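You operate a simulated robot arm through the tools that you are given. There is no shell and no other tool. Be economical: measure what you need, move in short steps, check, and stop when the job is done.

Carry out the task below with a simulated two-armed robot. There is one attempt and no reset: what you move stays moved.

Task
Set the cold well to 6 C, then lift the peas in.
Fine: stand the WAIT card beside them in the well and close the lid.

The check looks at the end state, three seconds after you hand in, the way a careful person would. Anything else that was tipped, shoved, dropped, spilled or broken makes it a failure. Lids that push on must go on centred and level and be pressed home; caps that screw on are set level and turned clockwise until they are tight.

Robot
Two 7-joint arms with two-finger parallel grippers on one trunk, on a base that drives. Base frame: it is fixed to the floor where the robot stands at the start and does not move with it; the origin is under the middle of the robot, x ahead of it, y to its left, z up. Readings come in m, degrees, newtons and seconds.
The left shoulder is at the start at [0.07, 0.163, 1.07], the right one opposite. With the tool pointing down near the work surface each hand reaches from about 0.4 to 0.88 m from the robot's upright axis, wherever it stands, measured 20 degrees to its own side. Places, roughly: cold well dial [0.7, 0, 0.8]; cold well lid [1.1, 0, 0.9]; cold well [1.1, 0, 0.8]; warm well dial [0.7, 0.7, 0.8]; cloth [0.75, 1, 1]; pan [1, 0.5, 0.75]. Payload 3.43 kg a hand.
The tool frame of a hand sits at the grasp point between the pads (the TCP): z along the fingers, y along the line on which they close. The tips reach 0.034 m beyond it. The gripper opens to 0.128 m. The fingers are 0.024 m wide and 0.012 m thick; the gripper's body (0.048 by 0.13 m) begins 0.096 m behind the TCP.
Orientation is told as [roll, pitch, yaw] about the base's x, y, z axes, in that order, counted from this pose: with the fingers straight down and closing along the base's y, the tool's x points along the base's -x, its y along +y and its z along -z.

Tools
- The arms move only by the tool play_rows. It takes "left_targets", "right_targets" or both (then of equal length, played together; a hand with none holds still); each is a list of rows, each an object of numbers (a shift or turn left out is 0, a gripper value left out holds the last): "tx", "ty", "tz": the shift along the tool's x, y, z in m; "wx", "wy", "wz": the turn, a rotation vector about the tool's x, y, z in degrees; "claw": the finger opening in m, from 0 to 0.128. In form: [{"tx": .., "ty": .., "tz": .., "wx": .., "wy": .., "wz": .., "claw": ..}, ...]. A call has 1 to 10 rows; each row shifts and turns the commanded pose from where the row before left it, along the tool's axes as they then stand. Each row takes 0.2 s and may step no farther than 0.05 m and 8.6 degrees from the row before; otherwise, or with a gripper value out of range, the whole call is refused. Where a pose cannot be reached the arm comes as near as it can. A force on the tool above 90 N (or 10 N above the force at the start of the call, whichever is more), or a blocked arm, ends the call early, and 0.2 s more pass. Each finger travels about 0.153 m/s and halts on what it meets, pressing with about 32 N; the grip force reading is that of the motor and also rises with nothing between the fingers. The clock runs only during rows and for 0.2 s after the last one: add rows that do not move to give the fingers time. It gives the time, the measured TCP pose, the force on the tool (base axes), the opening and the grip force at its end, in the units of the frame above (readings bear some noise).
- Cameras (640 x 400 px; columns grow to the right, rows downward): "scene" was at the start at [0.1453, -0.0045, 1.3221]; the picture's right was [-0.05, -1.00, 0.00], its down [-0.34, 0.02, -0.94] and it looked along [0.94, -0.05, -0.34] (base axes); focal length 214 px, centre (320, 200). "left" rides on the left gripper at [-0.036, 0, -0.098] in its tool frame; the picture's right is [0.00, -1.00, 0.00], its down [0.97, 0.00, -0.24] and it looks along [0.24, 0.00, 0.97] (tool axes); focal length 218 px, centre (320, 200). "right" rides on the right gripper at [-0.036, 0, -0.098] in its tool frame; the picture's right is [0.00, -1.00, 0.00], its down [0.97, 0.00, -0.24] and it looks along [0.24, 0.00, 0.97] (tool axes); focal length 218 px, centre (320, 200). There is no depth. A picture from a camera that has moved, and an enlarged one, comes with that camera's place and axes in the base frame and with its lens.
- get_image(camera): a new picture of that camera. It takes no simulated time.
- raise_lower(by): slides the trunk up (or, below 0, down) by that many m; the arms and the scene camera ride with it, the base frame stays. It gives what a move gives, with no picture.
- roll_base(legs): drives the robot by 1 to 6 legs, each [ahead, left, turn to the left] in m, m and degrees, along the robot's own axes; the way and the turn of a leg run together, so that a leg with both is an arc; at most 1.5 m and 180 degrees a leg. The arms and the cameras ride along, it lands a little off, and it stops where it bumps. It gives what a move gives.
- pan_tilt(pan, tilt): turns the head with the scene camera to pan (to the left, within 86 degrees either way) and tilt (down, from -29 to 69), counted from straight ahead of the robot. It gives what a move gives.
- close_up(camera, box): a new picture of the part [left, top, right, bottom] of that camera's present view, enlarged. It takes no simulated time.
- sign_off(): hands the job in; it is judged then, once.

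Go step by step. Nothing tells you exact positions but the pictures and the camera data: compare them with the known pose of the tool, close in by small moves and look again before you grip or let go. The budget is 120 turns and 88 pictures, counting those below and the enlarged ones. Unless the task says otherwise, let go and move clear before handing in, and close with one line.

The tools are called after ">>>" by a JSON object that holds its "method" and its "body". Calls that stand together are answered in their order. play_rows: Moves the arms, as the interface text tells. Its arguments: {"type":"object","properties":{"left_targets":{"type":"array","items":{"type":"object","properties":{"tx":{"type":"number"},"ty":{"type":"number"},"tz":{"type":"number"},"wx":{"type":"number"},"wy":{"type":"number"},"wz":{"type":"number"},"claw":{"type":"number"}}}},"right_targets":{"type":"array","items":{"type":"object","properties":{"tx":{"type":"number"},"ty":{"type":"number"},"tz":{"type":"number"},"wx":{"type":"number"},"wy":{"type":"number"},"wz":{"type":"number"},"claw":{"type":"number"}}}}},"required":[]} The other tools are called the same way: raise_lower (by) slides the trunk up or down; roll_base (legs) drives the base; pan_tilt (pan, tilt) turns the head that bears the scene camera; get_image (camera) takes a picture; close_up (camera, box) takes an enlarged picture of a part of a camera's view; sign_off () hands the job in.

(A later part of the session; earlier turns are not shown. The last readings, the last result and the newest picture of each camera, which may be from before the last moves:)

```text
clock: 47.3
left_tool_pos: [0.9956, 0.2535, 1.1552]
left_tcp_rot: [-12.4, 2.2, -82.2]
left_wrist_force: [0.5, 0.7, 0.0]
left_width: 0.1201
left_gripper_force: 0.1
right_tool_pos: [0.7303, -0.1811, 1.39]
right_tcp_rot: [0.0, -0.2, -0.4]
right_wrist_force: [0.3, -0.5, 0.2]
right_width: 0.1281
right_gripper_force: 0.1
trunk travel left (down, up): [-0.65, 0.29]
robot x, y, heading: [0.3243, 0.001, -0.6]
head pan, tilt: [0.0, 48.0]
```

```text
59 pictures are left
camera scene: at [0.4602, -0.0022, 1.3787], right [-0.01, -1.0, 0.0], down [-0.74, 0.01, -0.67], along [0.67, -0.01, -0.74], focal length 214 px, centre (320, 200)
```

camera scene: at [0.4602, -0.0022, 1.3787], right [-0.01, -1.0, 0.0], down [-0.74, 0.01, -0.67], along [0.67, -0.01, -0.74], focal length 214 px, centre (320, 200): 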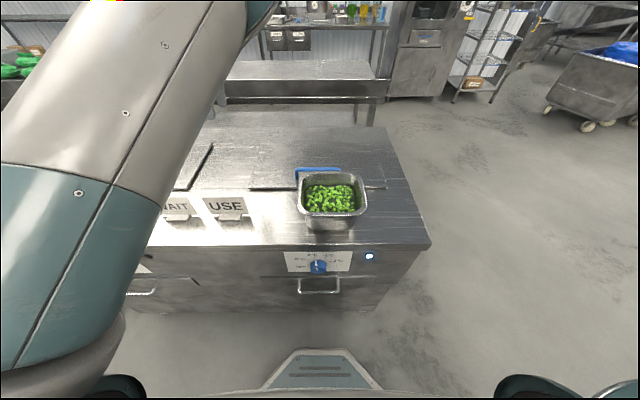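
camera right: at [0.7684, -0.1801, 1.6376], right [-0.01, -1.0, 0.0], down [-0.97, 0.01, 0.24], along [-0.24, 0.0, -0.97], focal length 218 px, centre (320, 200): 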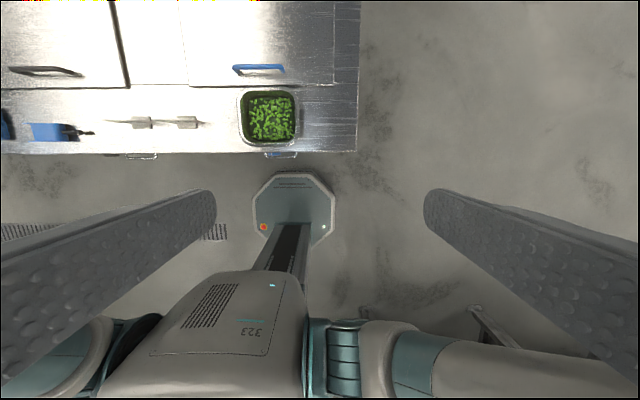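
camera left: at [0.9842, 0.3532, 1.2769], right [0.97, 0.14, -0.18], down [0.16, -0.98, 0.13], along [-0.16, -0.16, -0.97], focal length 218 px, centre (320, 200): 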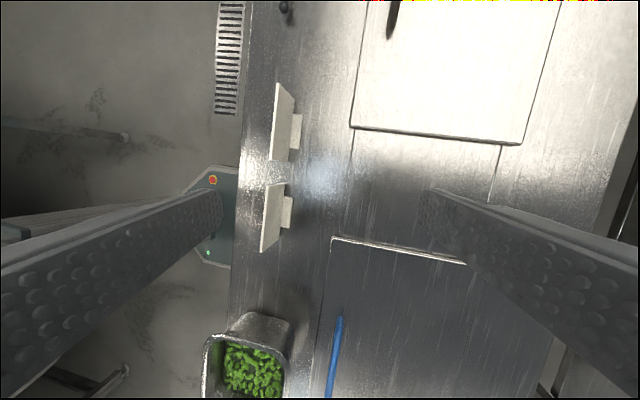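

The left arm's folded elbow makes it balk when moving inward. I'll park it out to the left for now, and try the right arm, still in a fresh posture, for the lid handle.

>>> {"method": "play_rows", "body": {"left_targets": [{"tx": 0.04, "tz": -0.02}, {"tx": 0.04, "tz": -0.02}, {"tx": 0.03, "tz": -0.02}, {}, {}, {}, {}, {}, {}, {}], "right_targets": [{"wz": 8.5}, {"wz": 8.5}, {"wz": 8.5}, {"wz": 8.5}, {"wz": 8.5}, {"wz": 8.5}, {"wz": 8.5}, {"wz": 8.5}, {"wz": 8.5}, {"wz": 8.5}]}}

>>> {"method": "play_rows", "body": {"right_targets": [{"wz": 4.6, "ty": 0.04}, {"ty": 0.045}, {"ty": 0.045}, {"ty": 0.04}, {"ty": 0.04}, {"ty": 0.04}]}}

>>> {"method": "get_image", "body": {"camera": "right"}}

>>> {"method": "get_image", "body": {"camera": "scene"}}

```text
clock: 49.5
left_tool_pos: [0.9943, 0.3597, 1.2198]
left_tcp_rot: [-12.4, 2.5, -82.3]
left_wrist_force: [0.5, -0.3, 0.6]
left_width: 0.12
left_gripper_force: 0.1
right_tool_pos: [0.7313, -0.1796, 1.3904]
right_tcp_rot: [0.3, 0.0, -85.4]
right_wrist_force: [0.6, 0.2, 0.9]
right_width: 0.1278
right_gripper_force: 0.0
trunk travel left (down, up): [-0.65, 0.29]
robot x, y, heading: [0.3285, -0.0012, -0.6]
head pan, tilt: [0.0, 48.0]
```

```text
clock: 50.9
left_tool_pos: [0.9956, 0.3616, 1.2171]
left_tcp_rot: [-12.5, 2.4, -82.4]
left_wrist_force: [-0.8, 1.0, 0.2]
left_width: 0.1202
left_gripper_force: 0.1
right_tool_pos: [0.9806, -0.1766, 1.391]
right_tcp_rot: [0.2, -0.2, -90.0]
right_wrist_force: [0.9, 1.0, 0.3]
right_width: 0.1282
right_gripper_force: 0.0
trunk travel left (down, up): [-0.65, 0.29]
robot x, y, heading: [0.3241, -0.0028, -0.4]
head pan, tilt: [0.0, 48.0]
```

```text
58 pictures are left
camera right: at [0.9804, -0.2108, 1.4893], right [-1.0, 0.0, 0.0], down [0.0, 0.97, 0.24], along [0.0, 0.24, -0.97], focal length 218 px, centre (320, 200)
```

right: 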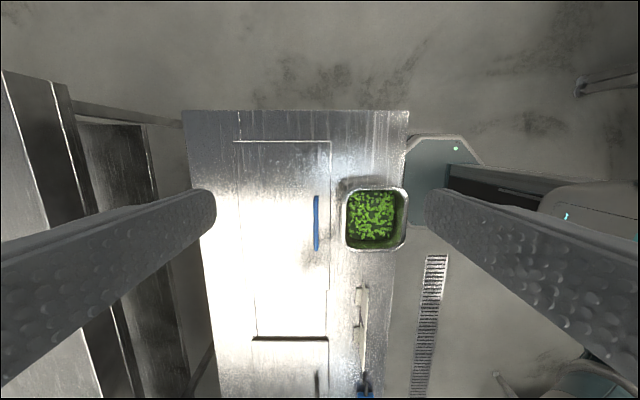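

```text
57 pictures are left
camera scene: at [0.4615, 0.0001, 1.3785], right [-0.01, -1.0, 0.0], down [-0.74, 0.01, -0.67], along [0.67, -0.01, -0.74], focal length 214 px, centre (320, 200)
```

scene: 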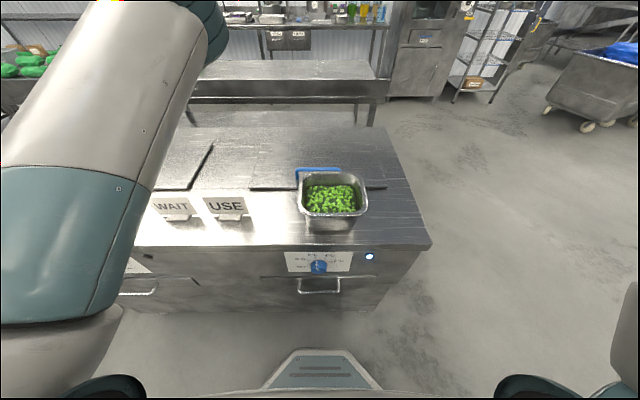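

The right arm moves fine. Handle bar confirmed at x≈0.991, y from -0.083 to 0.071. I move the right hand above it at y≈0.

>>> {"method": "play_rows", "body": {"right_targets": [{"tx": 0.03, "tz": 0.035, "claw": 0.07}, {"tx": 0.03, "tz": 0.035}, {"tx": 0.03, "tz": 0.035}, {"tx": 0.03, "tz": 0.035}, {"tx": 0.03, "tz": 0.035}, {"tx": 0.027, "ty": 0.01, "tz": 0.035}, {"tz": 0.04}, {"tz": 0.04}, {"tz": 0.04}]}}

>>> {"method": "get_image", "body": {"camera": "right"}}

>>> {"method": "get_image", "body": {"camera": "scene"}}

```text
clock: 52.9
left_tool_pos: [0.9951, 0.3585, 1.2177]
left_tcp_rot: [-12.4, 2.5, -82.3]
left_wrist_force: [0.1, 1.3, -0.9]
left_width: 0.1201
left_gripper_force: 0.2
right_tool_pos: [0.9911, 0.0006, 1.0626]
right_tcp_rot: [0.2, 0.0, -90.0]
right_wrist_force: [-0.4, 0.4, 0.5]
right_width: 0.0698
right_gripper_force: 0.1
trunk travel left (down, up): [-0.65, 0.29]
robot x, y, heading: [0.3267, -0.0018, -0.6]
head pan, tilt: [0.0, 48.0]
```

```text
56 pictures are left
camera right: at [0.9908, -0.0353, 1.1609], right [-1.0, 0.0, 0.0], down [0.0, 0.97, 0.24], along [0.0, 0.24, -0.97], focal length 218 px, centre (320, 200)
```

right: 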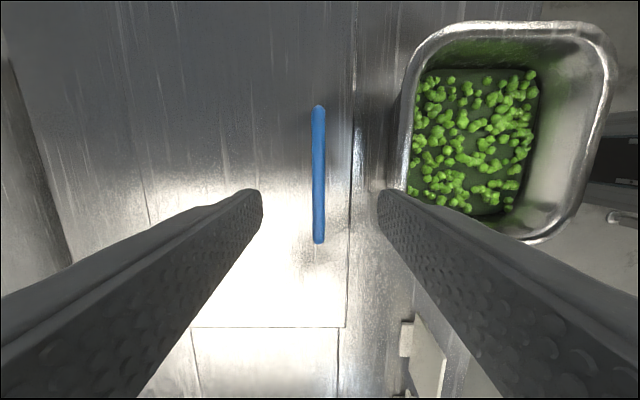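

```text
55 pictures are left
camera scene: at [0.4611, -0.0022, 1.3786], right [-0.01, -1.0, 0.0], down [-0.74, 0.01, -0.67], along [0.67, -0.01, -0.74], focal length 214 px, centre (320, 200)
```

scene: 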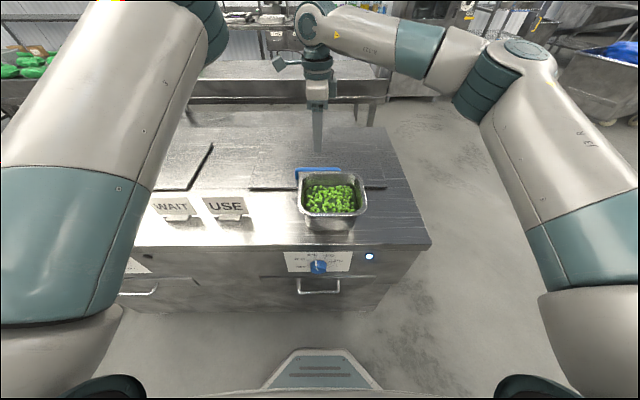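

The bar is centred between the fingers and the front finger clears the pan. I descend to the bar and close.

>>> {"method": "play_rows", "body": {"right_targets": [{"tz": 0.04}, {"tz": 0.04}, {"tz": 0.035}, {}]}}

>>> {"method": "get_image", "body": {"camera": "right"}}

>>> {"method": "close_up", "body": {"camera": "scene", "box": [240, 120, 400, 220]}}

```text
clock: 53.9
left_tool_pos: [0.995, 0.3585, 1.2194]
left_tcp_rot: [-12.3, 2.6, -82.3]
left_wrist_force: [0.2, 0.1, -0.5]
left_width: 0.1201
left_gripper_force: 0.1
right_tool_pos: [0.9899, -0.0021, 0.947]
right_tcp_rot: [0.2, 0.1, -90.0]
right_wrist_force: [0.1, 0.6, -0.2]
right_width: 0.0699
right_gripper_force: 0.1
trunk travel left (down, up): [-0.65, 0.29]
robot x, y, heading: [0.3242, -0.0019, -0.5]
head pan, tilt: [0.0, 48.0]
```

```text
54 pictures are left
camera right: at [0.9887, -0.0367, 1.0456], right [-1.0, 0.0, 0.0], down [0.0, 0.97, 0.24], along [0.0, 0.24, -0.97], focal length 218 px, centre (320, 200)
```

right: 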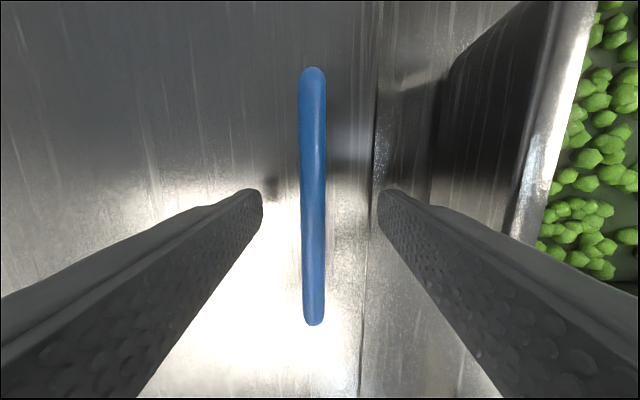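

```text
4.00 times, centred on (320, 170) of scene
camera zoom: at [0.4599, -0.002, 1.3787], right [-0.01, -1.0, 0.0], down [-0.74, 0.01, -0.67], along [0.67, -0.01, -0.74], focal length 858 px, centre (320, 320)
```

zoom: 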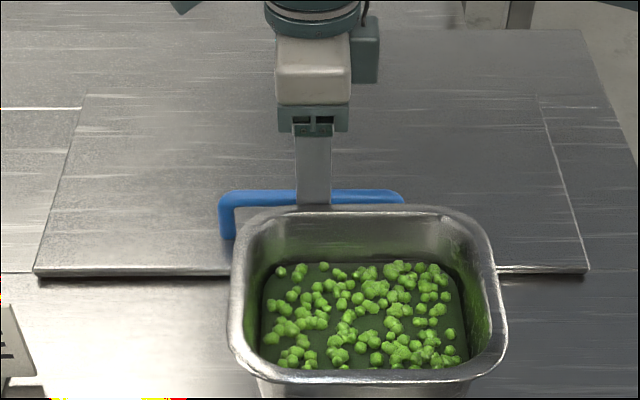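

The bar is at z≈0.930, between the fingertips. I lower 7 mm and close.

>>> {"method": "play_rows", "body": {"right_targets": [{"tz": 0.007, "ty": 0.002}, {"claw": 0.005}, {}, {}]}}

```text
clock: 54.9
left_tool_pos: [0.9962, 0.3584, 1.2174]
left_tcp_rot: [-12.5, 2.5, -82.4]
left_wrist_force: [-0.6, 0.5, 0.5]
left_width: 0.1202
left_gripper_force: 0.0
right_tool_pos: [0.993, -0.0019, 0.9391]
right_tcp_rot: [0.2, 0.0, -90.0]
right_wrist_force: [6.6, -0.9, 0.1]
right_width: 0.0137
right_gripper_force: 45.2
trunk travel left (down, up): [-0.65, 0.29]
robot x, y, heading: [0.3268, 0.0001, -0.4]
head pan, tilt: [0.0, 48.0]
```

The handle is gripped. I assume a hinge at about x = 1.215, z = 0.88 and lift along the first 15° of that arc with the hand held vertical, checking the force.

>>> {"method": "play_rows", "body": {"right_targets": [{"ty": 0.004, "tz": -0.015}, {"ty": 0.005, "tz": -0.015}, {"ty": 0.005, "tz": -0.0127}, {"ty": 0.006, "tz": -0.0127}, {}]}}

>>> {"method": "close_up", "body": {"camera": "scene", "box": [220, 90, 420, 230]}}

```text
clock: 56.1
left_tool_pos: [0.993, 0.3572, 1.2199]
left_tcp_rot: [-12.4, 2.4, -82.3]
left_wrist_force: [0.5, 0.8, -0.4]
left_width: 0.12
left_gripper_force: 0.0
right_tool_pos: [1.0115, -0.0008, 0.997]
right_tcp_rot: [0.2, 0.0, -90.1]
right_wrist_force: [-12.2, -8.2, -2.6]
right_width: 0.0133
right_gripper_force: 45.0
trunk travel left (down, up): [-0.65, 0.29]
robot x, y, heading: [0.33, -0.0006, -0.5]
head pan, tilt: [0.0, 48.0]
```

```text
2.86 times, centred on (320, 160) of scene
camera zoom: at [0.4583, -0.0032, 1.3789], right [-0.01, -1.0, 0.0], down [-0.74, 0.01, -0.67], along [0.67, -0.01, -0.74], focal length 613 px, centre (320, 314)
```

zoom: 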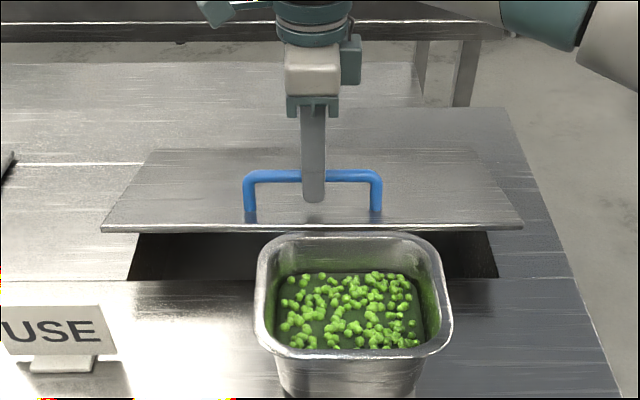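

The lid is hinged at the back and lifts easily with small forces. I continue the arc to 45°.

>>> {"method": "play_rows", "body": {"right_targets": [{"ty": 0.008, "tz": -0.017}, {"ty": 0.01, "tz": -0.016}, {"ty": 0.012, "tz": -0.016}, {"ty": 0.014, "tz": -0.014}, {"ty": 0.015, "tz": -0.0125}, {"ty": 0.016, "tz": -0.0115}, {}]}}

```text
clock: 57.7
left_tool_pos: [0.9906, 0.3582, 1.2213]
left_tcp_rot: [-12.2, 2.5, -82.2]
left_wrist_force: [-0.4, -0.5, -1.3]
left_width: 0.1202
left_gripper_force: 0.0
right_tool_pos: [1.0867, 0.0, 1.0874]
right_tcp_rot: [0.6, 0.0, -90.0]
right_wrist_force: [-14.9, -2.4, 12.9]
right_width: 0.0136
right_gripper_force: 45.0
trunk travel left (down, up): [-0.65, 0.29]
robot x, y, heading: [0.3295, -0.0017, -0.2]
head pan, tilt: [0.0, 48.0]
```

Forces suggest the true radius is a few mm larger. I continue to about 75° with a slight outward correction.

>>> {"method": "play_rows", "body": {"right_targets": [{"ty": 0.015, "tz": -0.012}, {"ty": 0.017, "tz": -0.01}, {"ty": 0.018, "tz": -0.008}, {"ty": 0.019, "tz": -0.006}, {"ty": 0.019, "tz": -0.004}, {"ty": 0.019, "tz": -0.002}, {}]}}

>>> {"method": "get_image", "body": {"camera": "scene"}}

```text
clock: 59.3
left_tool_pos: [0.994, 0.364, 1.2176]
left_tcp_rot: [-12.4, 2.2, -82.2]
left_wrist_force: [0.2, 1.2, 0.6]
left_width: 0.1202
left_gripper_force: 0.1
right_tool_pos: [1.1129, -0.0111, 1.1026]
right_tcp_rot: [0.2, 0.0, -89.7]
right_wrist_force: [-3.7, 33.8, 6.7]
right_width: 0.0135
right_gripper_force: 44.9
right hand out of reach, approached as far as the arm can: row 2, 3, 4, 5, 6
trunk travel left (down, up): [-0.65, 0.29]
robot x, y, heading: [0.3277, 0.0032, -0.4]
head pan, tilt: [0.0, 48.0]
```

```text
51 pictures are left
camera scene: at [0.4586, 0.0043, 1.379], right [-0.01, -1.0, 0.0], down [-0.74, 0.0, -0.67], along [0.67, -0.01, -0.74], focal length 214 px, centre (320, 200)
```

scene: 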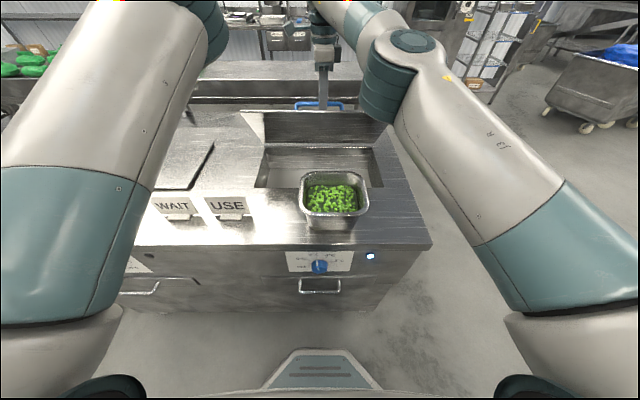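

The right arm is at its reach limit with the lid about 50° open. Driving the base slowly ahead will push the lid on along its arc, so I advance 4 cm.

>>> {"method": "roll_base", "body": {"legs": [[0.04, 0, 0]]}}

```text
clock: 60.2
left_tool_pos: [1.0393, 0.3518, 1.217]
left_tcp_rot: [-12.6, 2.7, -82.6]
left_wrist_force: [0.2, 0.1, -0.5]
left_width: 0.1202
left_gripper_force: 0.1
right_tool_pos: [1.1574, -0.0303, 1.0945]
right_tcp_rot: [-0.2, -0.2, -90.5]
right_wrist_force: [-2.1, -18.3, -20.7]
right_width: 0.0137
right_gripper_force: 45.2
trunk travel left (down, up): [-0.65, 0.29]
robot x, y, heading: [0.3688, 0.0006, -1.1]
head pan, tilt: [0.0, 48.0]
```

>>> {"method": "play_rows", "body": {"right_targets": [{"tz": -0.008, "tx": 0.008}, {"tz": -0.006, "tx": 0.008}, {}]}}

>>> {"method": "get_image", "body": {"camera": "scene"}}

```text
clock: 61.0
left_tool_pos: [1.0328, 0.3576, 1.2192]
left_tcp_rot: [-12.3, 2.4, -82.4]
left_wrist_force: [-0.2, 0.0, -1.0]
left_width: 0.1202
left_gripper_force: 0.0
right_tool_pos: [1.1435, -0.0096, 1.1161]
right_tcp_rot: [0.1, -0.2, -90.3]
right_wrist_force: [-7.4, 0.7, 3.8]
right_width: 0.0139
right_gripper_force: 32.0
right hand out of reach, approached as far as the arm can: row 1, 2
trunk travel left (down, up): [-0.65, 0.29]
robot x, y, heading: [0.3701, -0.0028, -0.7]
head pan, tilt: [0.0, 48.0]
```

```text
50 pictures are left
camera scene: at [0.4978, -0.0026, 1.3794], right [-0.01, -1.0, 0.0], down [-0.74, 0.01, -0.67], along [0.67, -0.01, -0.74], focal length 214 px, centre (320, 200)
```

scene: 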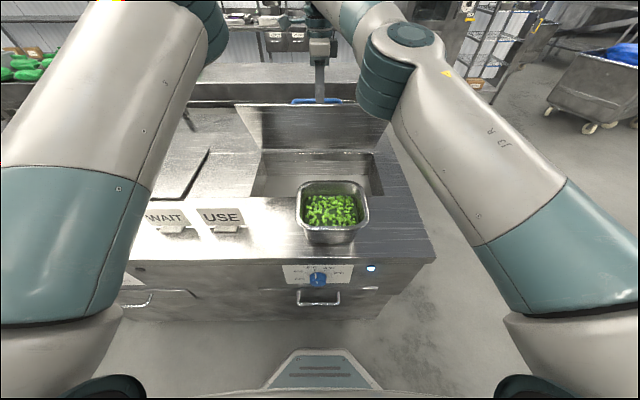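

The lid is at about 60° and forces are small. I advance 5 cm more.

>>> {"method": "roll_base", "body": {"legs": [[0.05, 0, 0]]}}

>>> {"method": "play_rows", "body": {"right_targets": [{}, {}]}}

>>> {"method": "get_image", "body": {"camera": "scene"}}

```text
clock: 61.9
left_tool_pos: [1.0848, 0.3557, 1.2178]
left_tcp_rot: [-12.4, 2.4, -82.7]
left_wrist_force: [-0.7, 0.1, -0.4]
left_width: 0.1199
left_gripper_force: 0.1
right_tool_pos: [1.1927, -0.011, 1.1121]
right_tcp_rot: [-0.2, -0.4, -90.6]
right_wrist_force: [-9.5, 10.5, 11.8]
right_width: 0.0137
right_gripper_force: 45.4
trunk travel left (down, up): [-0.65, 0.29]
robot x, y, heading: [0.4193, -0.0016, -0.8]
head pan, tilt: [0.0, 48.0]
```

```text
clock: 62.5
left_tool_pos: [1.0835, 0.3549, 1.218]
left_tcp_rot: [-12.4, 2.5, -82.5]
left_wrist_force: [-0.3, 0.2, 0.9]
left_width: 0.1203
left_gripper_force: 0.1
right_tool_pos: [1.193, -0.0111, 1.1116]
right_tcp_rot: [-0.2, -0.3, -90.4]
right_wrist_force: [-4.2, 3.8, 5.0]
right_width: 0.0137
right_gripper_force: 45.2
trunk travel left (down, up): [-0.65, 0.29]
robot x, y, heading: [0.417, -0.0042, -0.9]
head pan, tilt: [0.0, 48.0]
```

```text
49 pictures are left
camera scene: at [0.5478, -0.0034, 1.3788], right [-0.01, -1.0, 0.0], down [-0.74, 0.01, -0.67], along [0.67, -0.01, -0.74], focal length 214 px, centre (320, 200)
```

scene: 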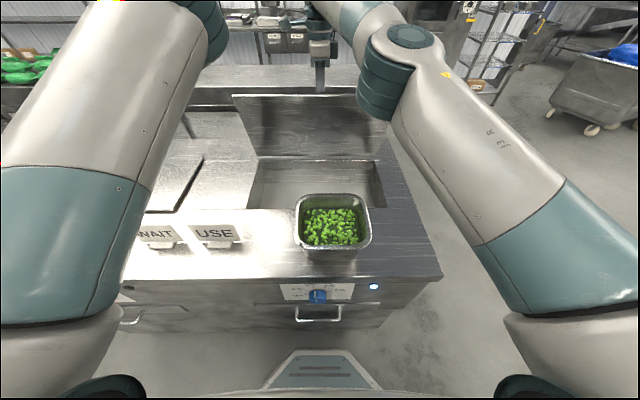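

The lid is at about 74°. I advance the base 3 cm more and tilt the hand 20° forward, to gain reach and carry the lid past vertical.

>>> {"method": "roll_base", "body": {"legs": [[0.03, 0, 0]]}}

>>> {"method": "play_rows", "body": {"right_targets": [{"wx": -4}, {"wx": -4}, {"wx": -4}, {}]}}

```text
clock: 63.3
left_tool_pos: [1.1126, 0.3559, 1.2187]
left_tcp_rot: [-12.5, 2.4, -82.6]
left_wrist_force: [0.3, 0.1, -0.5]
left_width: 0.1201
left_gripper_force: 0.1
right_tool_pos: [1.2214, -0.013, 1.1129]
right_tcp_rot: [-0.3, -0.3, -90.5]
right_wrist_force: [-7.1, 5.4, 15.3]
right_width: 0.0136
right_gripper_force: 45.2
trunk travel left (down, up): [-0.65, 0.29]
robot x, y, heading: [0.4472, -0.0052, -0.4]
head pan, tilt: [0.0, 48.0]
```

```text
clock: 64.3
left_tool_pos: [1.1143, 0.3539, 1.219]
left_tcp_rot: [-12.4, 2.5, -82.6]
left_wrist_force: [0.2, -0.1, 0.1]
left_width: 0.1201
left_gripper_force: 0.1
right_tool_pos: [1.2233, -0.0126, 1.1108]
right_tcp_rot: [11.7, -0.1, -90.4]
right_wrist_force: [1.2, 2.7, 3.7]
right_width: 0.0135
right_gripper_force: 45.8
trunk travel left (down, up): [-0.65, 0.29]
robot x, y, heading: [0.4473, 0.0003, -0.8]
head pan, tilt: [0.0, 48.0]
```

>>> {"method": "play_rows", "body": {"right_targets": [{"ty": 0.012, "tz": 0.003, "wx": -1.5}, {"ty": 0.012, "tz": 0.004, "wx": -1.5}, {"ty": 0.012, "tz": 0.005, "wx": -1.5}, {"ty": 0.012, "tz": 0.006, "wx": -1.5}, {"ty": 0.012, "tz": 0.007, "wx": -1.5}, {}]}}

>>> {"method": "get_image", "body": {"camera": "scene"}}

```text
clock: 65.7
left_tool_pos: [1.1019, 0.353, 1.2253]
left_tcp_rot: [-12.0, 2.6, -82.6]
left_wrist_force: [-0.5, 0.0, -0.4]
left_width: 0.1199
left_gripper_force: 0.0
right_tool_pos: [1.2679, -0.0131, 1.106]
right_tcp_rot: [17.3, -0.3, -90.1]
right_wrist_force: [-83.0, -5.5, 2.9]
right_width: 0.0132
right_gripper_force: 45.1
trunk travel left (down, up): [-0.65, 0.29]
robot x, y, heading: [0.4432, -0.0006, -0.7]
head pan, tilt: [0.0, 48.0]
```

```text
48 pictures are left
camera scene: at [0.5653, -0.0055, 1.3799], right [-0.01, -1.0, 0.0], down [-0.74, 0.01, -0.68], along [0.68, -0.01, -0.74], focal length 214 px, centre (320, 200)
```

scene: 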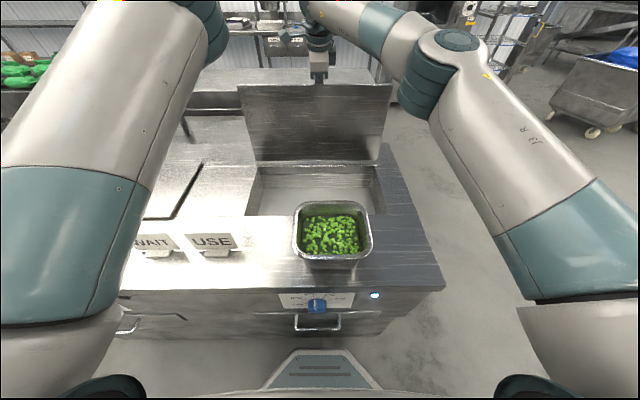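

The lid has met its open stop (force rises) a little past vertical. I ease off 1 cm, and then open the fingers gently and check that it stays.

>>> {"method": "play_rows", "body": {"right_targets": [{"ty": -0.008, "tz": -0.002}, {}, {"claw": 0.03}, {}, {}]}}

>>> {"method": "get_image", "body": {"camera": "scene"}}

>>> {"method": "get_image", "body": {"camera": "right"}}

```text
clock: 66.9
left_tool_pos: [1.1055, 0.3549, 1.225]
left_tcp_rot: [-11.9, 2.4, -82.4]
left_wrist_force: [-1.1, 0.3, 0.9]
left_width: 0.1201
left_gripper_force: 0.0
right_tool_pos: [1.269, -0.0119, 1.1125]
right_tcp_rot: [19.4, -0.3, -90.5]
right_wrist_force: [-33.2, 1.4, 50.4]
right_width: 0.0381
right_gripper_force: 7.5
trunk travel left (down, up): [-0.65, 0.29]
robot x, y, heading: [0.4483, -0.0041, -0.9]
head pan, tilt: [0.0, 48.0]
```

```text
47 pictures are left
camera scene: at [0.5665, -0.0038, 1.3802], right [-0.01, -1.0, 0.0], down [-0.74, 0.01, -0.68], along [0.68, -0.01, -0.74], focal length 214 px, centre (320, 200)
```

scene: 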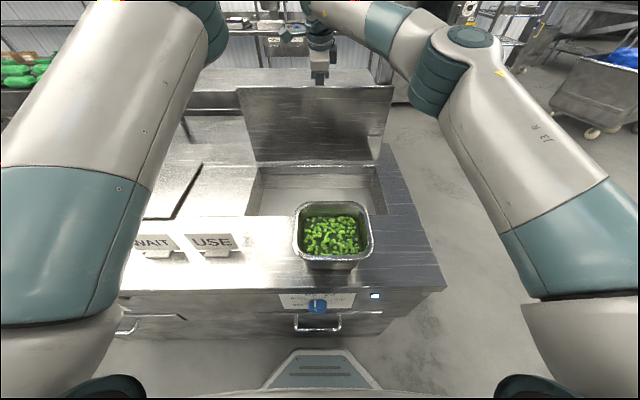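

```text
46 pictures are left
camera right: at [1.2355, -0.0468, 1.2051], right [-0.94, 0.01, -0.33], down [-0.07, 0.97, 0.22], along [0.32, 0.23, -0.92], focal length 218 px, centre (320, 200)
```

right: 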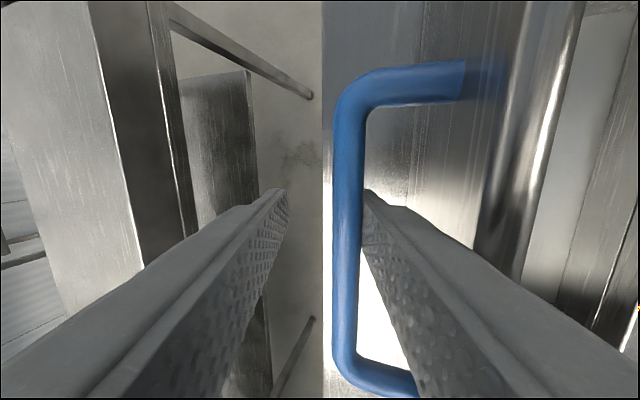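

The fingers are clear of the bar on one side only; the inner finger touches bar and lid edge. I withdraw along the finger axis.

>>> {"method": "play_rows", "body": {"right_targets": [{"tz": -0.01}, {"tz": -0.015}, {"tz": -0.02}, {"tz": -0.02}, {"tz": -0.03}, {"tz": -0.03}]}}

>>> {"method": "get_image", "body": {"camera": "scene"}}

```text
clock: 68.3
left_tool_pos: [1.1165, 0.3543, 1.2178]
left_tcp_rot: [-12.6, 2.6, -82.6]
left_wrist_force: [0.8, 0.4, -0.1]
left_width: 0.1201
left_gripper_force: 0.0
right_tool_pos: [1.2426, -0.014, 1.2197]
right_tcp_rot: [19.2, -0.2, -90.5]
right_wrist_force: [-0.6, 0.8, -0.5]
right_width: 0.0301
right_gripper_force: 0.0
trunk travel left (down, up): [-0.65, 0.29]
robot x, y, heading: [0.4492, -0.0042, -0.6]
head pan, tilt: [0.0, 48.0]
```

```text
45 pictures are left
camera scene: at [0.5807, -0.0039, 1.3787], right [-0.01, -1.0, 0.0], down [-0.74, 0.01, -0.67], along [0.67, -0.01, -0.74], focal length 214 px, centre (320, 200)
```

scene: 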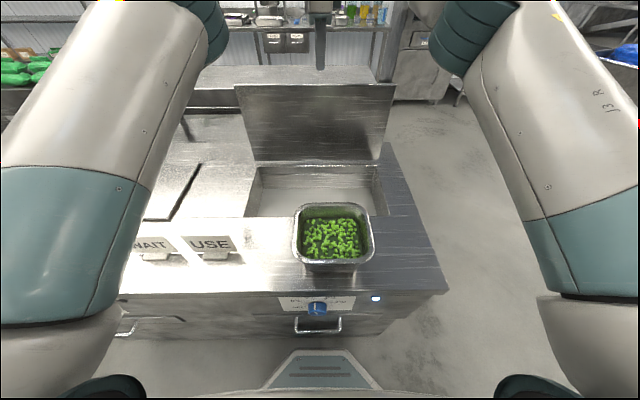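

The lid stays open by itself. I bring the right hand back over the well, untilt it, and look down into the well and the pan.

>>> {"method": "play_rows", "body": {"right_targets": [{"tz": -0.04}, {"ty": -0.042, "tz": -0.015}, {"ty": -0.042, "tz": -0.015}, {"ty": -0.042, "tz": -0.015}, {"ty": -0.042, "tz": -0.015}, {"wx": 6.5}, {"wx": 6.5}, {"wx": 6.2}]}}

>>> {"method": "get_image", "body": {"camera": "right"}}

```text
clock: 70.1
left_tool_pos: [1.1148, 0.3542, 1.2185]
left_tcp_rot: [-12.4, 2.4, -82.6]
left_wrist_force: [0.3, -0.4, 0.3]
left_width: 0.1202
left_gripper_force: 0.1
right_tool_pos: [1.0473, -0.0109, 1.2604]
right_tcp_rot: [-0.1, -0.4, -90.4]
right_wrist_force: [0.0, -0.1, 0.1]
right_width: 0.0302
right_gripper_force: 0.0
trunk travel left (down, up): [-0.65, 0.29]
robot x, y, heading: [0.4445, -0.002, -0.7]
head pan, tilt: [0.0, 48.0]
```

```text
44 pictures are left
camera right: at [1.0472, -0.0447, 1.3571], right [-1.0, 0.01, 0.0], down [0.01, 0.97, 0.24], along [0.0, 0.24, -0.97], focal length 218 px, centre (320, 200)
```

right: 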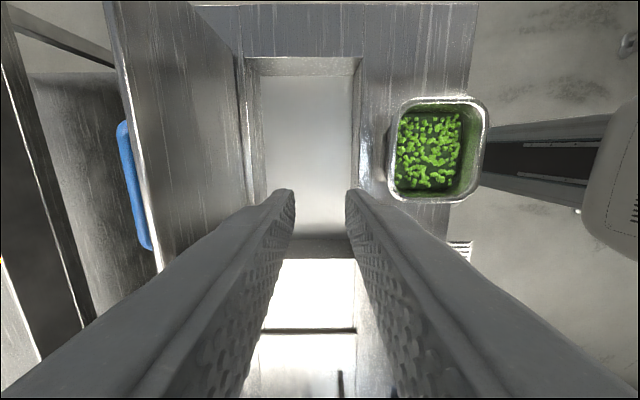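

The well opening is x 0.956–1.209, y ±0.215, floor at z≈0.74; the pan rim is about 17 cm square centred at (0.846, -0.034), z≈0.98. The plan is to grip left and right rims with both hands, lift, drive forward over the well and lower by the trunk. I back the base up 0.2 m and square both hands.

>>> {"method": "roll_base", "body": {"legs": [[-0.2, 0, 0.8]]}}

>>> {"method": "play_rows", "body": {"left_targets": [{"wz": -8.2}, {"wz": -8.2}, {"wz": -8.2}, {"wz": -8.2}, {"wz": -8.2}, {"wz": -8.2}, {"wz": -8.2}, {"wz": -8.2}, {"wz": -8.2}, {"wz": -8.2}], "right_targets": [{"tx": -0.02, "wz": -8.5}, {"tx": -0.02, "wz": -8.5}, {"tx": -0.02, "wz": -8.5}, {"tx": -0.02, "wz": -8.5}, {"tx": -0.02, "wz": -8.5}, {"wz": -8.5}, {"wz": -8.5}, {"wz": -8.5}, {"wz": -8.5}, {"wz": -8.5}]}}

>>> {"method": "get_image", "body": {"camera": "scene"}}

```text
clock: 71.7
left_tool_pos: [0.9136, 0.3649, 1.2171]
left_tcp_rot: [-12.5, 2.5, -81.8]
left_wrist_force: [0.3, 0.2, -0.2]
left_width: 0.1203
left_gripper_force: 0.1
right_tool_pos: [0.8521, -0.0015, 1.2583]
right_tcp_rot: [-0.1, -0.3, -89.7]
right_wrist_force: [-0.4, -0.2, -0.4]
right_width: 0.0299
right_gripper_force: 0.0
trunk travel left (down, up): [-0.65, 0.29]
robot x, y, heading: [0.2469, -0.0034, 0.0]
head pan, tilt: [0.0, 48.0]
```

```text
clock: 73.9
left_tool_pos: [0.9117, 0.3639, 1.2187]
left_tcp_rot: [0.8, 12.7, 0.7]
left_wrist_force: [-0.3, -0.9, 0.3]
left_width: 0.1201
left_gripper_force: 0.1
right_tool_pos: [0.8796, -0.0959, 1.2585]
right_tcp_rot: [-0.2, 0.1, -4.5]
right_wrist_force: [-0.8, 0.0, -0.7]
right_width: 0.0298
right_gripper_force: 0.1
trunk travel left (down, up): [-0.65, 0.29]
robot x, y, heading: [0.2534, -0.0036, -0.1]
head pan, tilt: [0.0, 48.0]
```

```text
43 pictures are left
camera scene: at [0.3808, -0.0015, 1.3787], right [0.0, -1.0, 0.0], down [-0.74, 0.0, -0.67], along [0.67, 0.0, -0.74], focal length 214 px, centre (320, 200)
```

scene: 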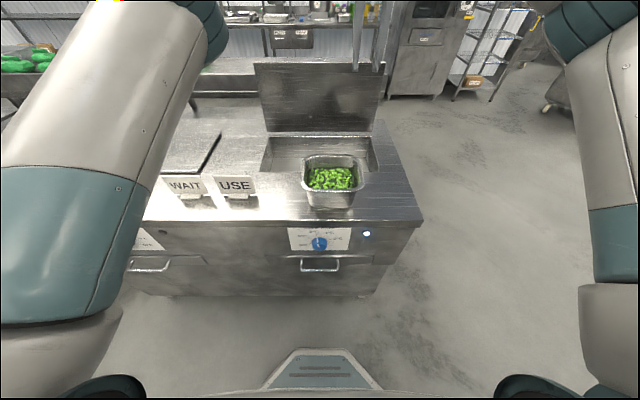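

I untilt the left hand and bring it to a comfortable pose near its starting place relative to the robot.

>>> {"method": "play_rows", "body": {"left_targets": [{"wy": -6.4}, {"wy": -6.3}, {"tx": 0.03, "ty": -0.02}, {"tx": 0.03, "ty": -0.02}, {"tx": 0.03, "ty": -0.02}, {"tx": 0.03, "ty": -0.02}, {"tx": 0.03, "ty": -0.02}, {"ty": -0.03}, {"ty": -0.03}, {"ty": -0.03}], "right_targets": [{"wz": -4.5}, {"ty": -0.03}, {"tx": 0.02}, {"tx": 0.013}, {"claw": 0.06}, {}, {}, {}, {}, {}]}}

>>> {"method": "get_image", "body": {"camera": "scene"}}

```text
clock: 76.1
left_tool_pos: [0.8792, 0.3434, 1.2169]
left_tcp_rot: [0.8, 0.1, 0.5]
left_wrist_force: [-0.8, 0.5, 0.5]
left_width: 0.1199
left_gripper_force: 0.0
left hand out of reach, approached as far as the arm can: row 4, 5, 6, 7, 8, 9, 10
right_tool_pos: [0.8461, -0.1256, 1.2597]
right_tcp_rot: [-0.3, 0.0, -0.4]
right_wrist_force: [0.9, 0.0, -0.5]
right_width: 0.06
right_gripper_force: 0.1
trunk travel left (down, up): [-0.65, 0.29]
robot x, y, heading: [0.2485, -0.0002, 0.3]
head pan, tilt: [0.0, 48.0]
```

```text
42 pictures are left
camera scene: at [0.3807, -0.0016, 1.3787], right [0.0, -1.0, 0.0], down [-0.74, 0.0, -0.67], along [0.67, 0.0, -0.74], focal length 214 px, centre (320, 200)
```

scene: 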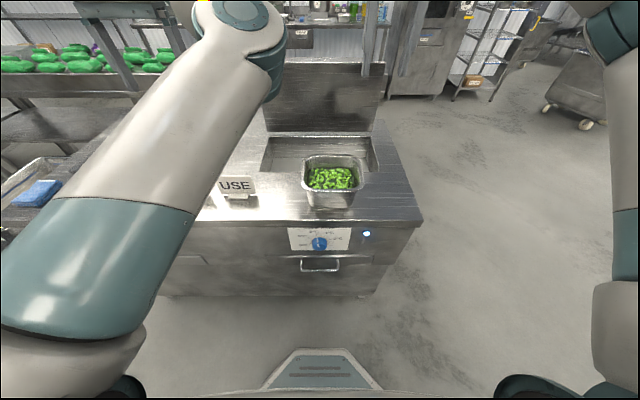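

The left elbow is folded inboard. Rolling the left hand so it points inward (-y) should force the elbow back outboard; I do this high up.

>>> {"method": "play_rows", "body": {"left_targets": [{"tz": -0.04}, {"tz": -0.04}, {"wx": 8.4}, {"wx": 8.4}, {"wx": 8.4}, {"wx": 8.4}, {"wx": 8.4}, {"wx": 8.4}, {"wx": 8.4}, {"wx": 8.4}]}}

>>> {"method": "get_image", "body": {"camera": "scene"}}

```text
clock: 78.3
left_tool_pos: [0.8799, 0.3438, 1.2972]
left_tcp_rot: [-66.6, 0.0, 0.3]
left_wrist_force: [0.4, -0.2, -1.2]
left_width: 0.1204
left_gripper_force: 0.0
right_tool_pos: [0.8461, -0.1255, 1.2602]
right_tcp_rot: [-0.3, 0.1, -0.3]
right_wrist_force: [0.5, 1.2, -0.5]
right_width: 0.0604
right_gripper_force: 0.0
trunk travel left (down, up): [-0.65, 0.29]
robot x, y, heading: [0.2543, -0.0027, 0.1]
head pan, tilt: [0.0, 48.0]
```

```text
41 pictures are left
camera scene: at [0.3808, 0.0002, 1.3787], right [0.0, -1.0, 0.0], down [-0.74, 0.0, -0.67], along [0.67, 0.0, -0.74], focal length 214 px, centre (320, 200)
```

scene: 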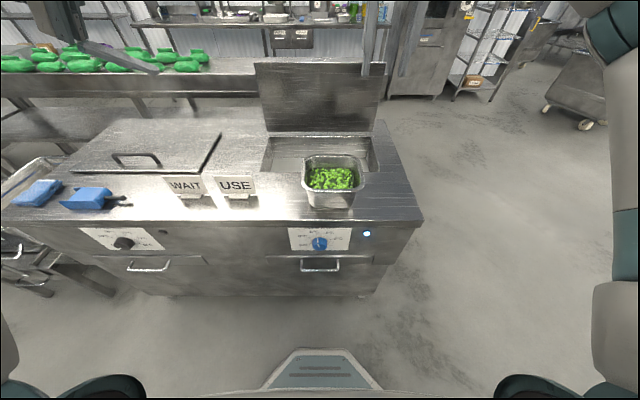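

That worked: the left elbow is outboard now. I roll the hand back to pointing down and move it toward the pan's left rim.

>>> {"method": "play_rows", "body": {"left_targets": [{"wx": -8.4}, {"wx": -8.4}, {"wx": -8.4}, {"wx": -8.4}, {"wx": -8.4}, {"wx": -8.4}, {"wx": -8.4}, {"wx": -8.0}]}}

>>> {"method": "play_rows", "body": {"left_targets": [{"ty": -0.04}, {"ty": -0.04}, {"ty": -0.04}, {"ty": -0.04}, {"ty": -0.04}, {"ty": -0.04}, {"tx": 0.033, "claw": 0.06}, {}]}}

>>> {"method": "get_image", "body": {"camera": "scene"}}

>>> {"method": "get_image", "body": {"camera": "left"}}

>>> {"method": "get_image", "body": {"camera": "right"}}

```text
clock: 80.1
left_tool_pos: [0.8781, 0.3416, 1.2987]
left_tcp_rot: [0.5, 0.0, 0.3]
left_wrist_force: [-0.1, 0.4, 0.4]
left_width: 0.1202
left_gripper_force: 0.0
right_tool_pos: [0.8467, -0.127, 1.2595]
right_tcp_rot: [-0.2, 0.1, -0.2]
right_wrist_force: [0.8, 0.0, -0.1]
right_width: 0.0601
right_gripper_force: 0.1
trunk travel left (down, up): [-0.65, 0.29]
robot x, y, heading: [0.2508, 0.0005, 0.1]
head pan, tilt: [0.0, 48.0]
```

```text
clock: 80.9
left_tool_pos: [0.8985, 0.2933, 1.1619]
left_tcp_rot: [4.4, 13.5, 6.4]
left_wrist_force: [0.7, -1.1, -1.3]
left_width: 0.12
left_gripper_force: 0.0
left hand out of reach, approached as far as the arm can: row 1
right_tool_pos: [0.8559, -0.1278, 1.2544]
right_tcp_rot: [0.0, 0.5, 0.0]
right_wrist_force: [0.7, -0.9, -0.5]
right_width: 0.0601
right_gripper_force: 0.1
trunk travel left (down, up): [-0.65, 0.29]
robot x, y, heading: [0.2529, -0.0016, -0.2]
head pan, tilt: [0.0, 48.0]
stopped in row 3 (left hand): the arm was blocked; the commanded pose is now the measured one
```

```text
40 pictures are left
camera scene: at [0.3908, -0.0051, 1.3773], right [0.0, -1.0, 0.0], down [-0.75, 0.0, -0.66], along [0.66, 0.0, -0.75], focal length 214 px, centre (320, 200)
```

scene: 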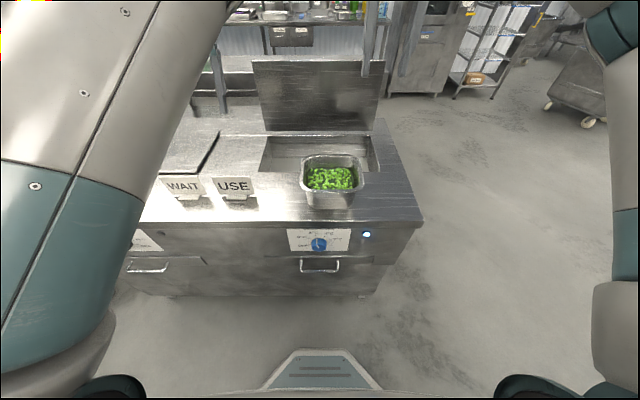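

```text
39 pictures are left
camera left: at [0.9566, 0.2917, 1.2482], right [0.1, -0.99, -0.07], down [-0.88, -0.12, 0.46], along [-0.47, 0.02, -0.88], focal length 218 px, centre (320, 200)
```

left: 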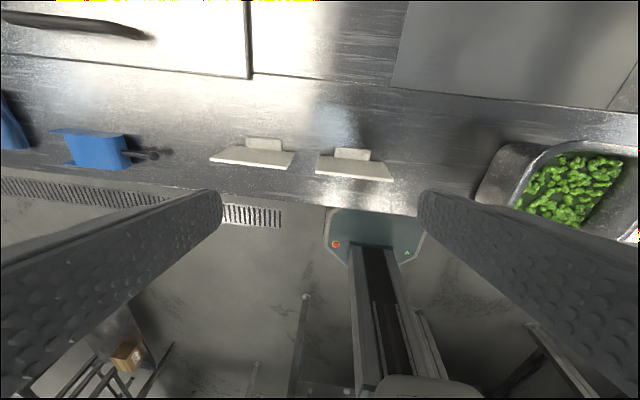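

```text
38 pictures are left
camera right: at [0.892, -0.1275, 1.3521], right [0.0, -1.0, 0.0], down [-0.97, 0.0, 0.25], along [-0.25, 0.0, -0.97], focal length 218 px, centre (320, 200)
```

right: 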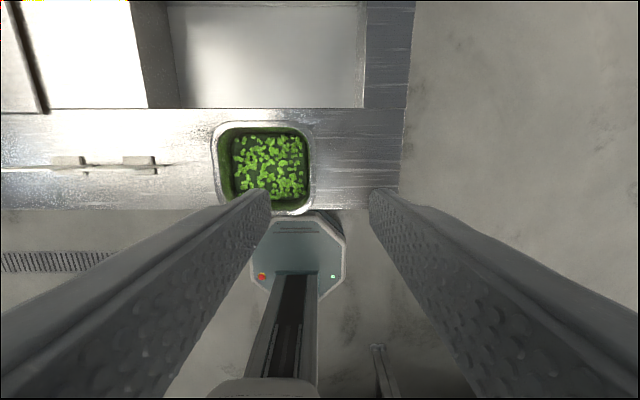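

With the hand straight down, the left arm's elbow collides inboard, but with the hand rolled inward it stays clear. So I'll let the left hand grip the pan's left rim rolled inward: lift, square up, roll about 55°.

>>> {"method": "play_rows", "body": {"left_targets": [{"tz": -0.04, "ty": 0.02}, {"tz": -0.04, "ty": 0.02, "wx": 2, "wy": -6.5, "wz": 3}, {"tz": -0.03, "wx": 2, "wy": -6.5, "wz": 3}, {"wx": 8.4}, {"wx": 8.4}, {"wx": 8.4}, {"wx": 8.4}, {"wx": 8.4}, {"wx": 8.4}, {"wx": 8.4}]}}

>>> {"method": "play_rows", "body": {"left_targets": [{"ty": -0.017, "tz": 0.025}, {"ty": -0.017, "tz": 0.025}, {"ty": -0.017, "tz": 0.025}, {"ty": -0.017, "tz": 0.025}, {"ty": -0.017, "tz": 0.025, "claw": 0.07}, {}]}}

>>> {"method": "get_image", "body": {"camera": "left"}}

>>> {"method": "get_image", "body": {"camera": "scene"}}

```text
clock: 83.1
left_tool_pos: [0.9086, 0.3323, 1.2771]
left_tcp_rot: [-59.6, 0.3, -0.1]
left_wrist_force: [-0.2, -0.5, 0.0]
left_width: 0.1201
left_gripper_force: 0.1
right_tool_pos: [0.8446, -0.1237, 1.2605]
right_tcp_rot: [-0.3, 0.0, 0.0]
right_wrist_force: [-0.3, 0.1, 0.2]
right_width: 0.06
right_gripper_force: 0.1
trunk travel left (down, up): [-0.65, 0.29]
robot x, y, heading: [0.2492, -0.0047, 0.1]
head pan, tilt: [0.0, 48.0]
```

```text
clock: 84.5
left_tool_pos: [0.9053, 0.1812, 1.2875]
left_tcp_rot: [-59.5, 0.3, -0.1]
left_wrist_force: [-0.1, 0.6, 0.1]
left_width: 0.0701
left_gripper_force: 0.1
right_tool_pos: [0.8444, -0.123, 1.2609]
right_tcp_rot: [-0.4, 0.0, 0.0]
right_wrist_force: [1.0, 0.1, 0.6]
right_width: 0.0601
right_gripper_force: 0.0
trunk travel left (down, up): [-0.65, 0.29]
robot x, y, heading: [0.2518, 0.0003, 0.3]
head pan, tilt: [0.0, 48.0]
```

```text
37 pictures are left
camera left: at [0.9428, 0.265, 1.3361], right [0.0, -0.51, 0.86], down [-0.97, 0.21, 0.13], along [-0.24, -0.84, -0.49], focal length 218 px, centre (320, 200)
```

left: 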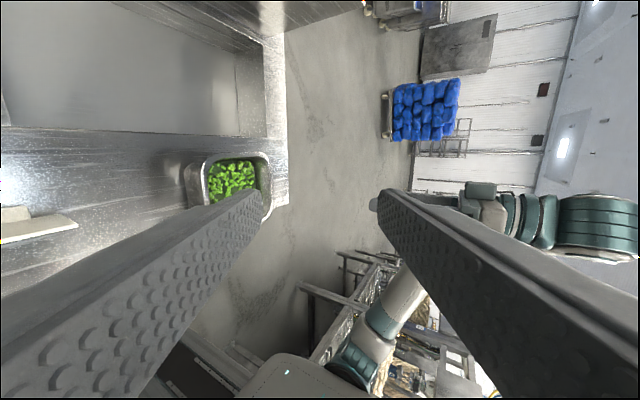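

```text
36 pictures are left
camera scene: at [0.3803, 0.0, 1.3787], right [0.0, -1.0, 0.0], down [-0.74, 0.0, -0.67], along [0.67, 0.0, -0.74], focal length 214 px, centre (320, 200)
```

scene: 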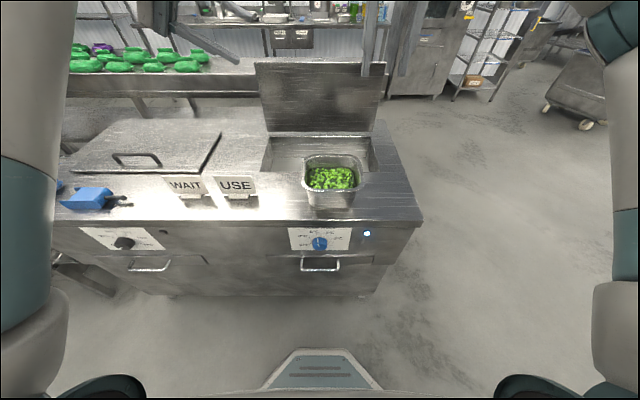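

The left arm is clear like this. I reduce the roll to about 40° and bring x in line with the pan centre, then look.

>>> {"method": "play_rows", "body": {"left_targets": [{"tx": 0.03, "wx": -6.5}, {"tx": 0.029, "wx": -6.5}, {"wx": -6.5}, {}]}}

>>> {"method": "get_image", "body": {"camera": "scene"}}

```text
clock: 85.5
left_tool_pos: [0.8501, 0.2061, 1.2902]
left_tcp_rot: [-43.0, 0.3, 2.1]
left_wrist_force: [0.3, -0.7, -0.2]
left_width: 0.0699
left_gripper_force: 0.1
right_tool_pos: [0.8458, -0.1257, 1.2603]
right_tcp_rot: [-0.3, -0.2, 0.0]
right_wrist_force: [0.3, -0.5, -0.2]
right_width: 0.0598
right_gripper_force: 0.1
trunk travel left (down, up): [-0.65, 0.29]
robot x, y, heading: [0.248, -0.002, -0.5]
head pan, tilt: [0.0, 48.0]
```

```text
35 pictures are left
camera scene: at [0.3802, -0.0019, 1.3787], right [0.0, -1.0, 0.0], down [-0.74, 0.0, -0.67], along [0.67, 0.0, -0.74], focal length 214 px, centre (320, 200)
```

scene: 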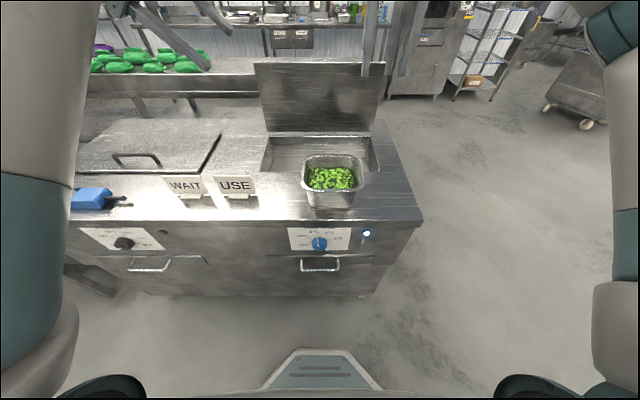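

The roll settles at -43°, good enough. I bring both hands down to just above the rim on their sides and look.

>>> {"method": "play_rows", "body": {"left_targets": [{"ty": 0.0157, "tz": 0.0443}, {"ty": 0.0157, "tz": 0.0443}, {"ty": 0.0157, "tz": 0.0443}, {"ty": 0.0157, "tz": 0.0443}, {"ty": 0.0157, "tz": 0.0443}, {"ty": 0.0157, "tz": 0.0443}, {}], "right_targets": [{"ty": 0.0018, "tz": 0.0367}, {"ty": 0.0018, "tz": 0.0367}, {"ty": 0.0018, "tz": 0.0367}, {"ty": 0.0018, "tz": 0.0367}, {"ty": 0.0018, "tz": 0.0367}, {"ty": 0.0018, "tz": 0.0367}, {}]}}

>>> {"method": "get_image", "body": {"camera": "right"}}

>>> {"method": "get_image", "body": {"camera": "left"}}

>>> {"method": "close_up", "body": {"camera": "scene", "box": [240, 110, 420, 225]}}

```text
clock: 86.4
left_tool_pos: [0.844, 0.146, 1.0667]
left_tcp_rot: [-41.4, 8.7, 2.5]
left_wrist_force: [0.3, -0.6, -0.1]
left_width: 0.0703
left_gripper_force: 0.1
right_tool_pos: [0.8469, -0.1222, 1.1382]
right_tcp_rot: [-0.3, 0.0, 0.0]
right_wrist_force: [0.7, -1.1, -0.6]
right_width: 0.0601
right_gripper_force: 0.1
trunk travel left (down, up): [-0.65, 0.29]
robot x, y, heading: [0.2511, -0.0032, 0.1]
head pan, tilt: [0.0, 48.0]
stopped in row 4 (left hand): the arm was blocked; the commanded pose is now the measured one
```

```text
34 pictures are left
camera right: at [0.8821, -0.1207, 1.237], right [0.0, -1.0, 0.01], down [-0.97, 0.0, 0.24], along [-0.24, -0.01, -0.97], focal length 218 px, centre (320, 200)
```

right: 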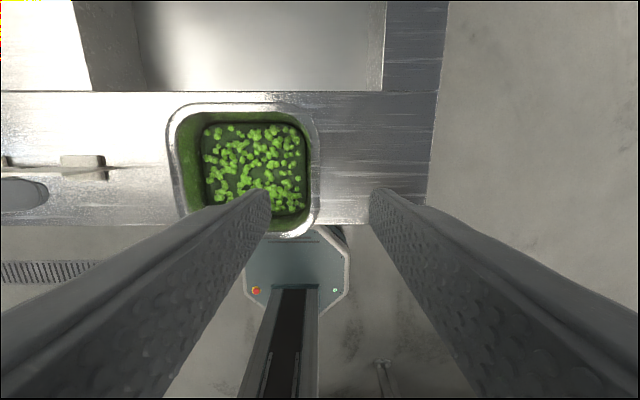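

```text
33 pictures are left
camera left: at [0.8877, 0.2136, 1.1348], right [0.13, -0.74, 0.65], down [-0.94, 0.12, 0.32], along [-0.32, -0.66, -0.68], focal length 218 px, centre (320, 200)
```

left: 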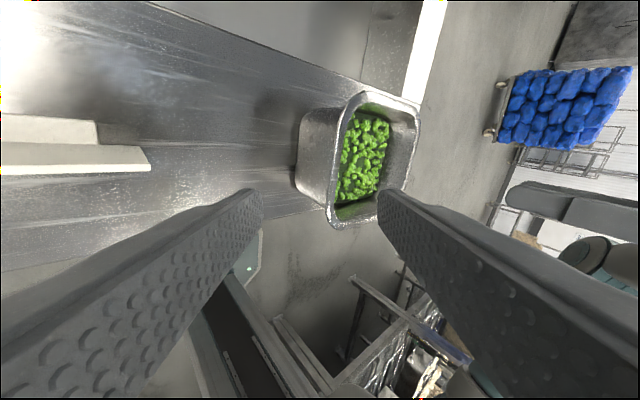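

```text
3.48 times, centred on (330, 168) of scene
camera zoom: at [0.3817, -0.0012, 1.3786], right [0.0, -1.0, 0.0], down [-0.74, 0.0, -0.67], along [0.67, 0.0, -0.74], focal length 746 px, centre (285, 313)
```

zoom: 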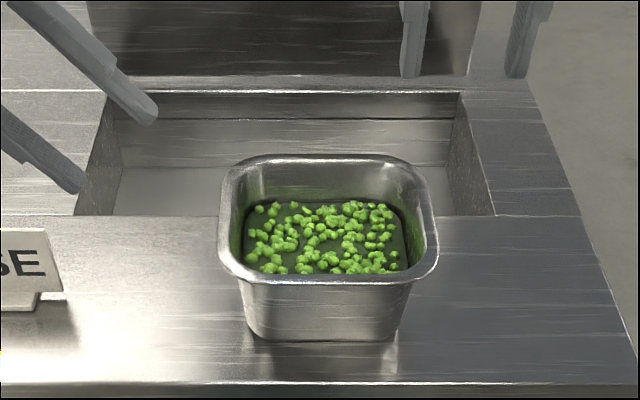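

The left arm balks going lower, but the trunk can do the lowering for both. I fix the left hand's pitch and move it sideways toward the rim, right hand lined up above its rim.

>>> {"method": "play_rows", "body": {"left_targets": [{"tz": -0.01, "wy": -4.3}, {"tz": -0.01, "wy": -4.3}, {"ty": -0.013, "tz": 0.014}, {"ty": -0.013, "tz": 0.014}, {"ty": -0.013, "tz": 0.014}, {}]}}

```text
clock: 87.8
left_tool_pos: [0.8492, 0.1337, 1.029]
left_tcp_rot: [-41.2, 7.9, 9.9]
left_wrist_force: [0.1, 0.9, -0.9]
left_width: 0.0702
left_gripper_force: 0.0
left hand out of reach, approached as far as the arm can: row 5
right_tool_pos: [0.8454, -0.123, 1.1393]
right_tcp_rot: [-0.3, 0.0, -0.2]
right_wrist_force: [0.2, 0.1, -0.7]
right_width: 0.0601
right_gripper_force: 0.1
trunk travel left (down, up): [-0.65, 0.29]
robot x, y, heading: [0.2471, 0.0004, -0.3]
head pan, tilt: [0.0, 48.0]
```

The inward-pointing posture with more roll was comfortable. I raise the left hand slightly, roll to about -60° and undo the yaw drift.

>>> {"method": "play_rows", "body": {"left_targets": [{"tz": -0.04}, {"tz": -0.02, "wx": 6.5, "wz": 4.2}, {"wx": 6.5, "wz": 4.2}, {"wx": 6.5, "wz": 4.2}, {"tz": 0.03, "ty": -0.018}, {"tz": 0.03, "ty": -0.018}, {"tz": 0.02, "ty": -0.012}, {}]}}

```text
clock: 89.6
left_tool_pos: [0.8499, 0.0834, 1.0691]
left_tcp_rot: [-60.6, -1.3, 1.5]
left_wrist_force: [-0.7, 0.2, -1.1]
left_width: 0.0701
left_gripper_force: 0.0
left hand out of reach, approached as far as the arm can: row 7
right_tool_pos: [0.8442, -0.1225, 1.1398]
right_tcp_rot: [-0.2, -0.1, -0.1]
right_wrist_force: [-0.5, 0.7, 0.4]
right_width: 0.0599
right_gripper_force: 0.2
trunk travel left (down, up): [-0.65, 0.29]
robot x, y, heading: [0.2479, -0.0004, 0.2]
head pan, tilt: [0.0, 48.0]
```

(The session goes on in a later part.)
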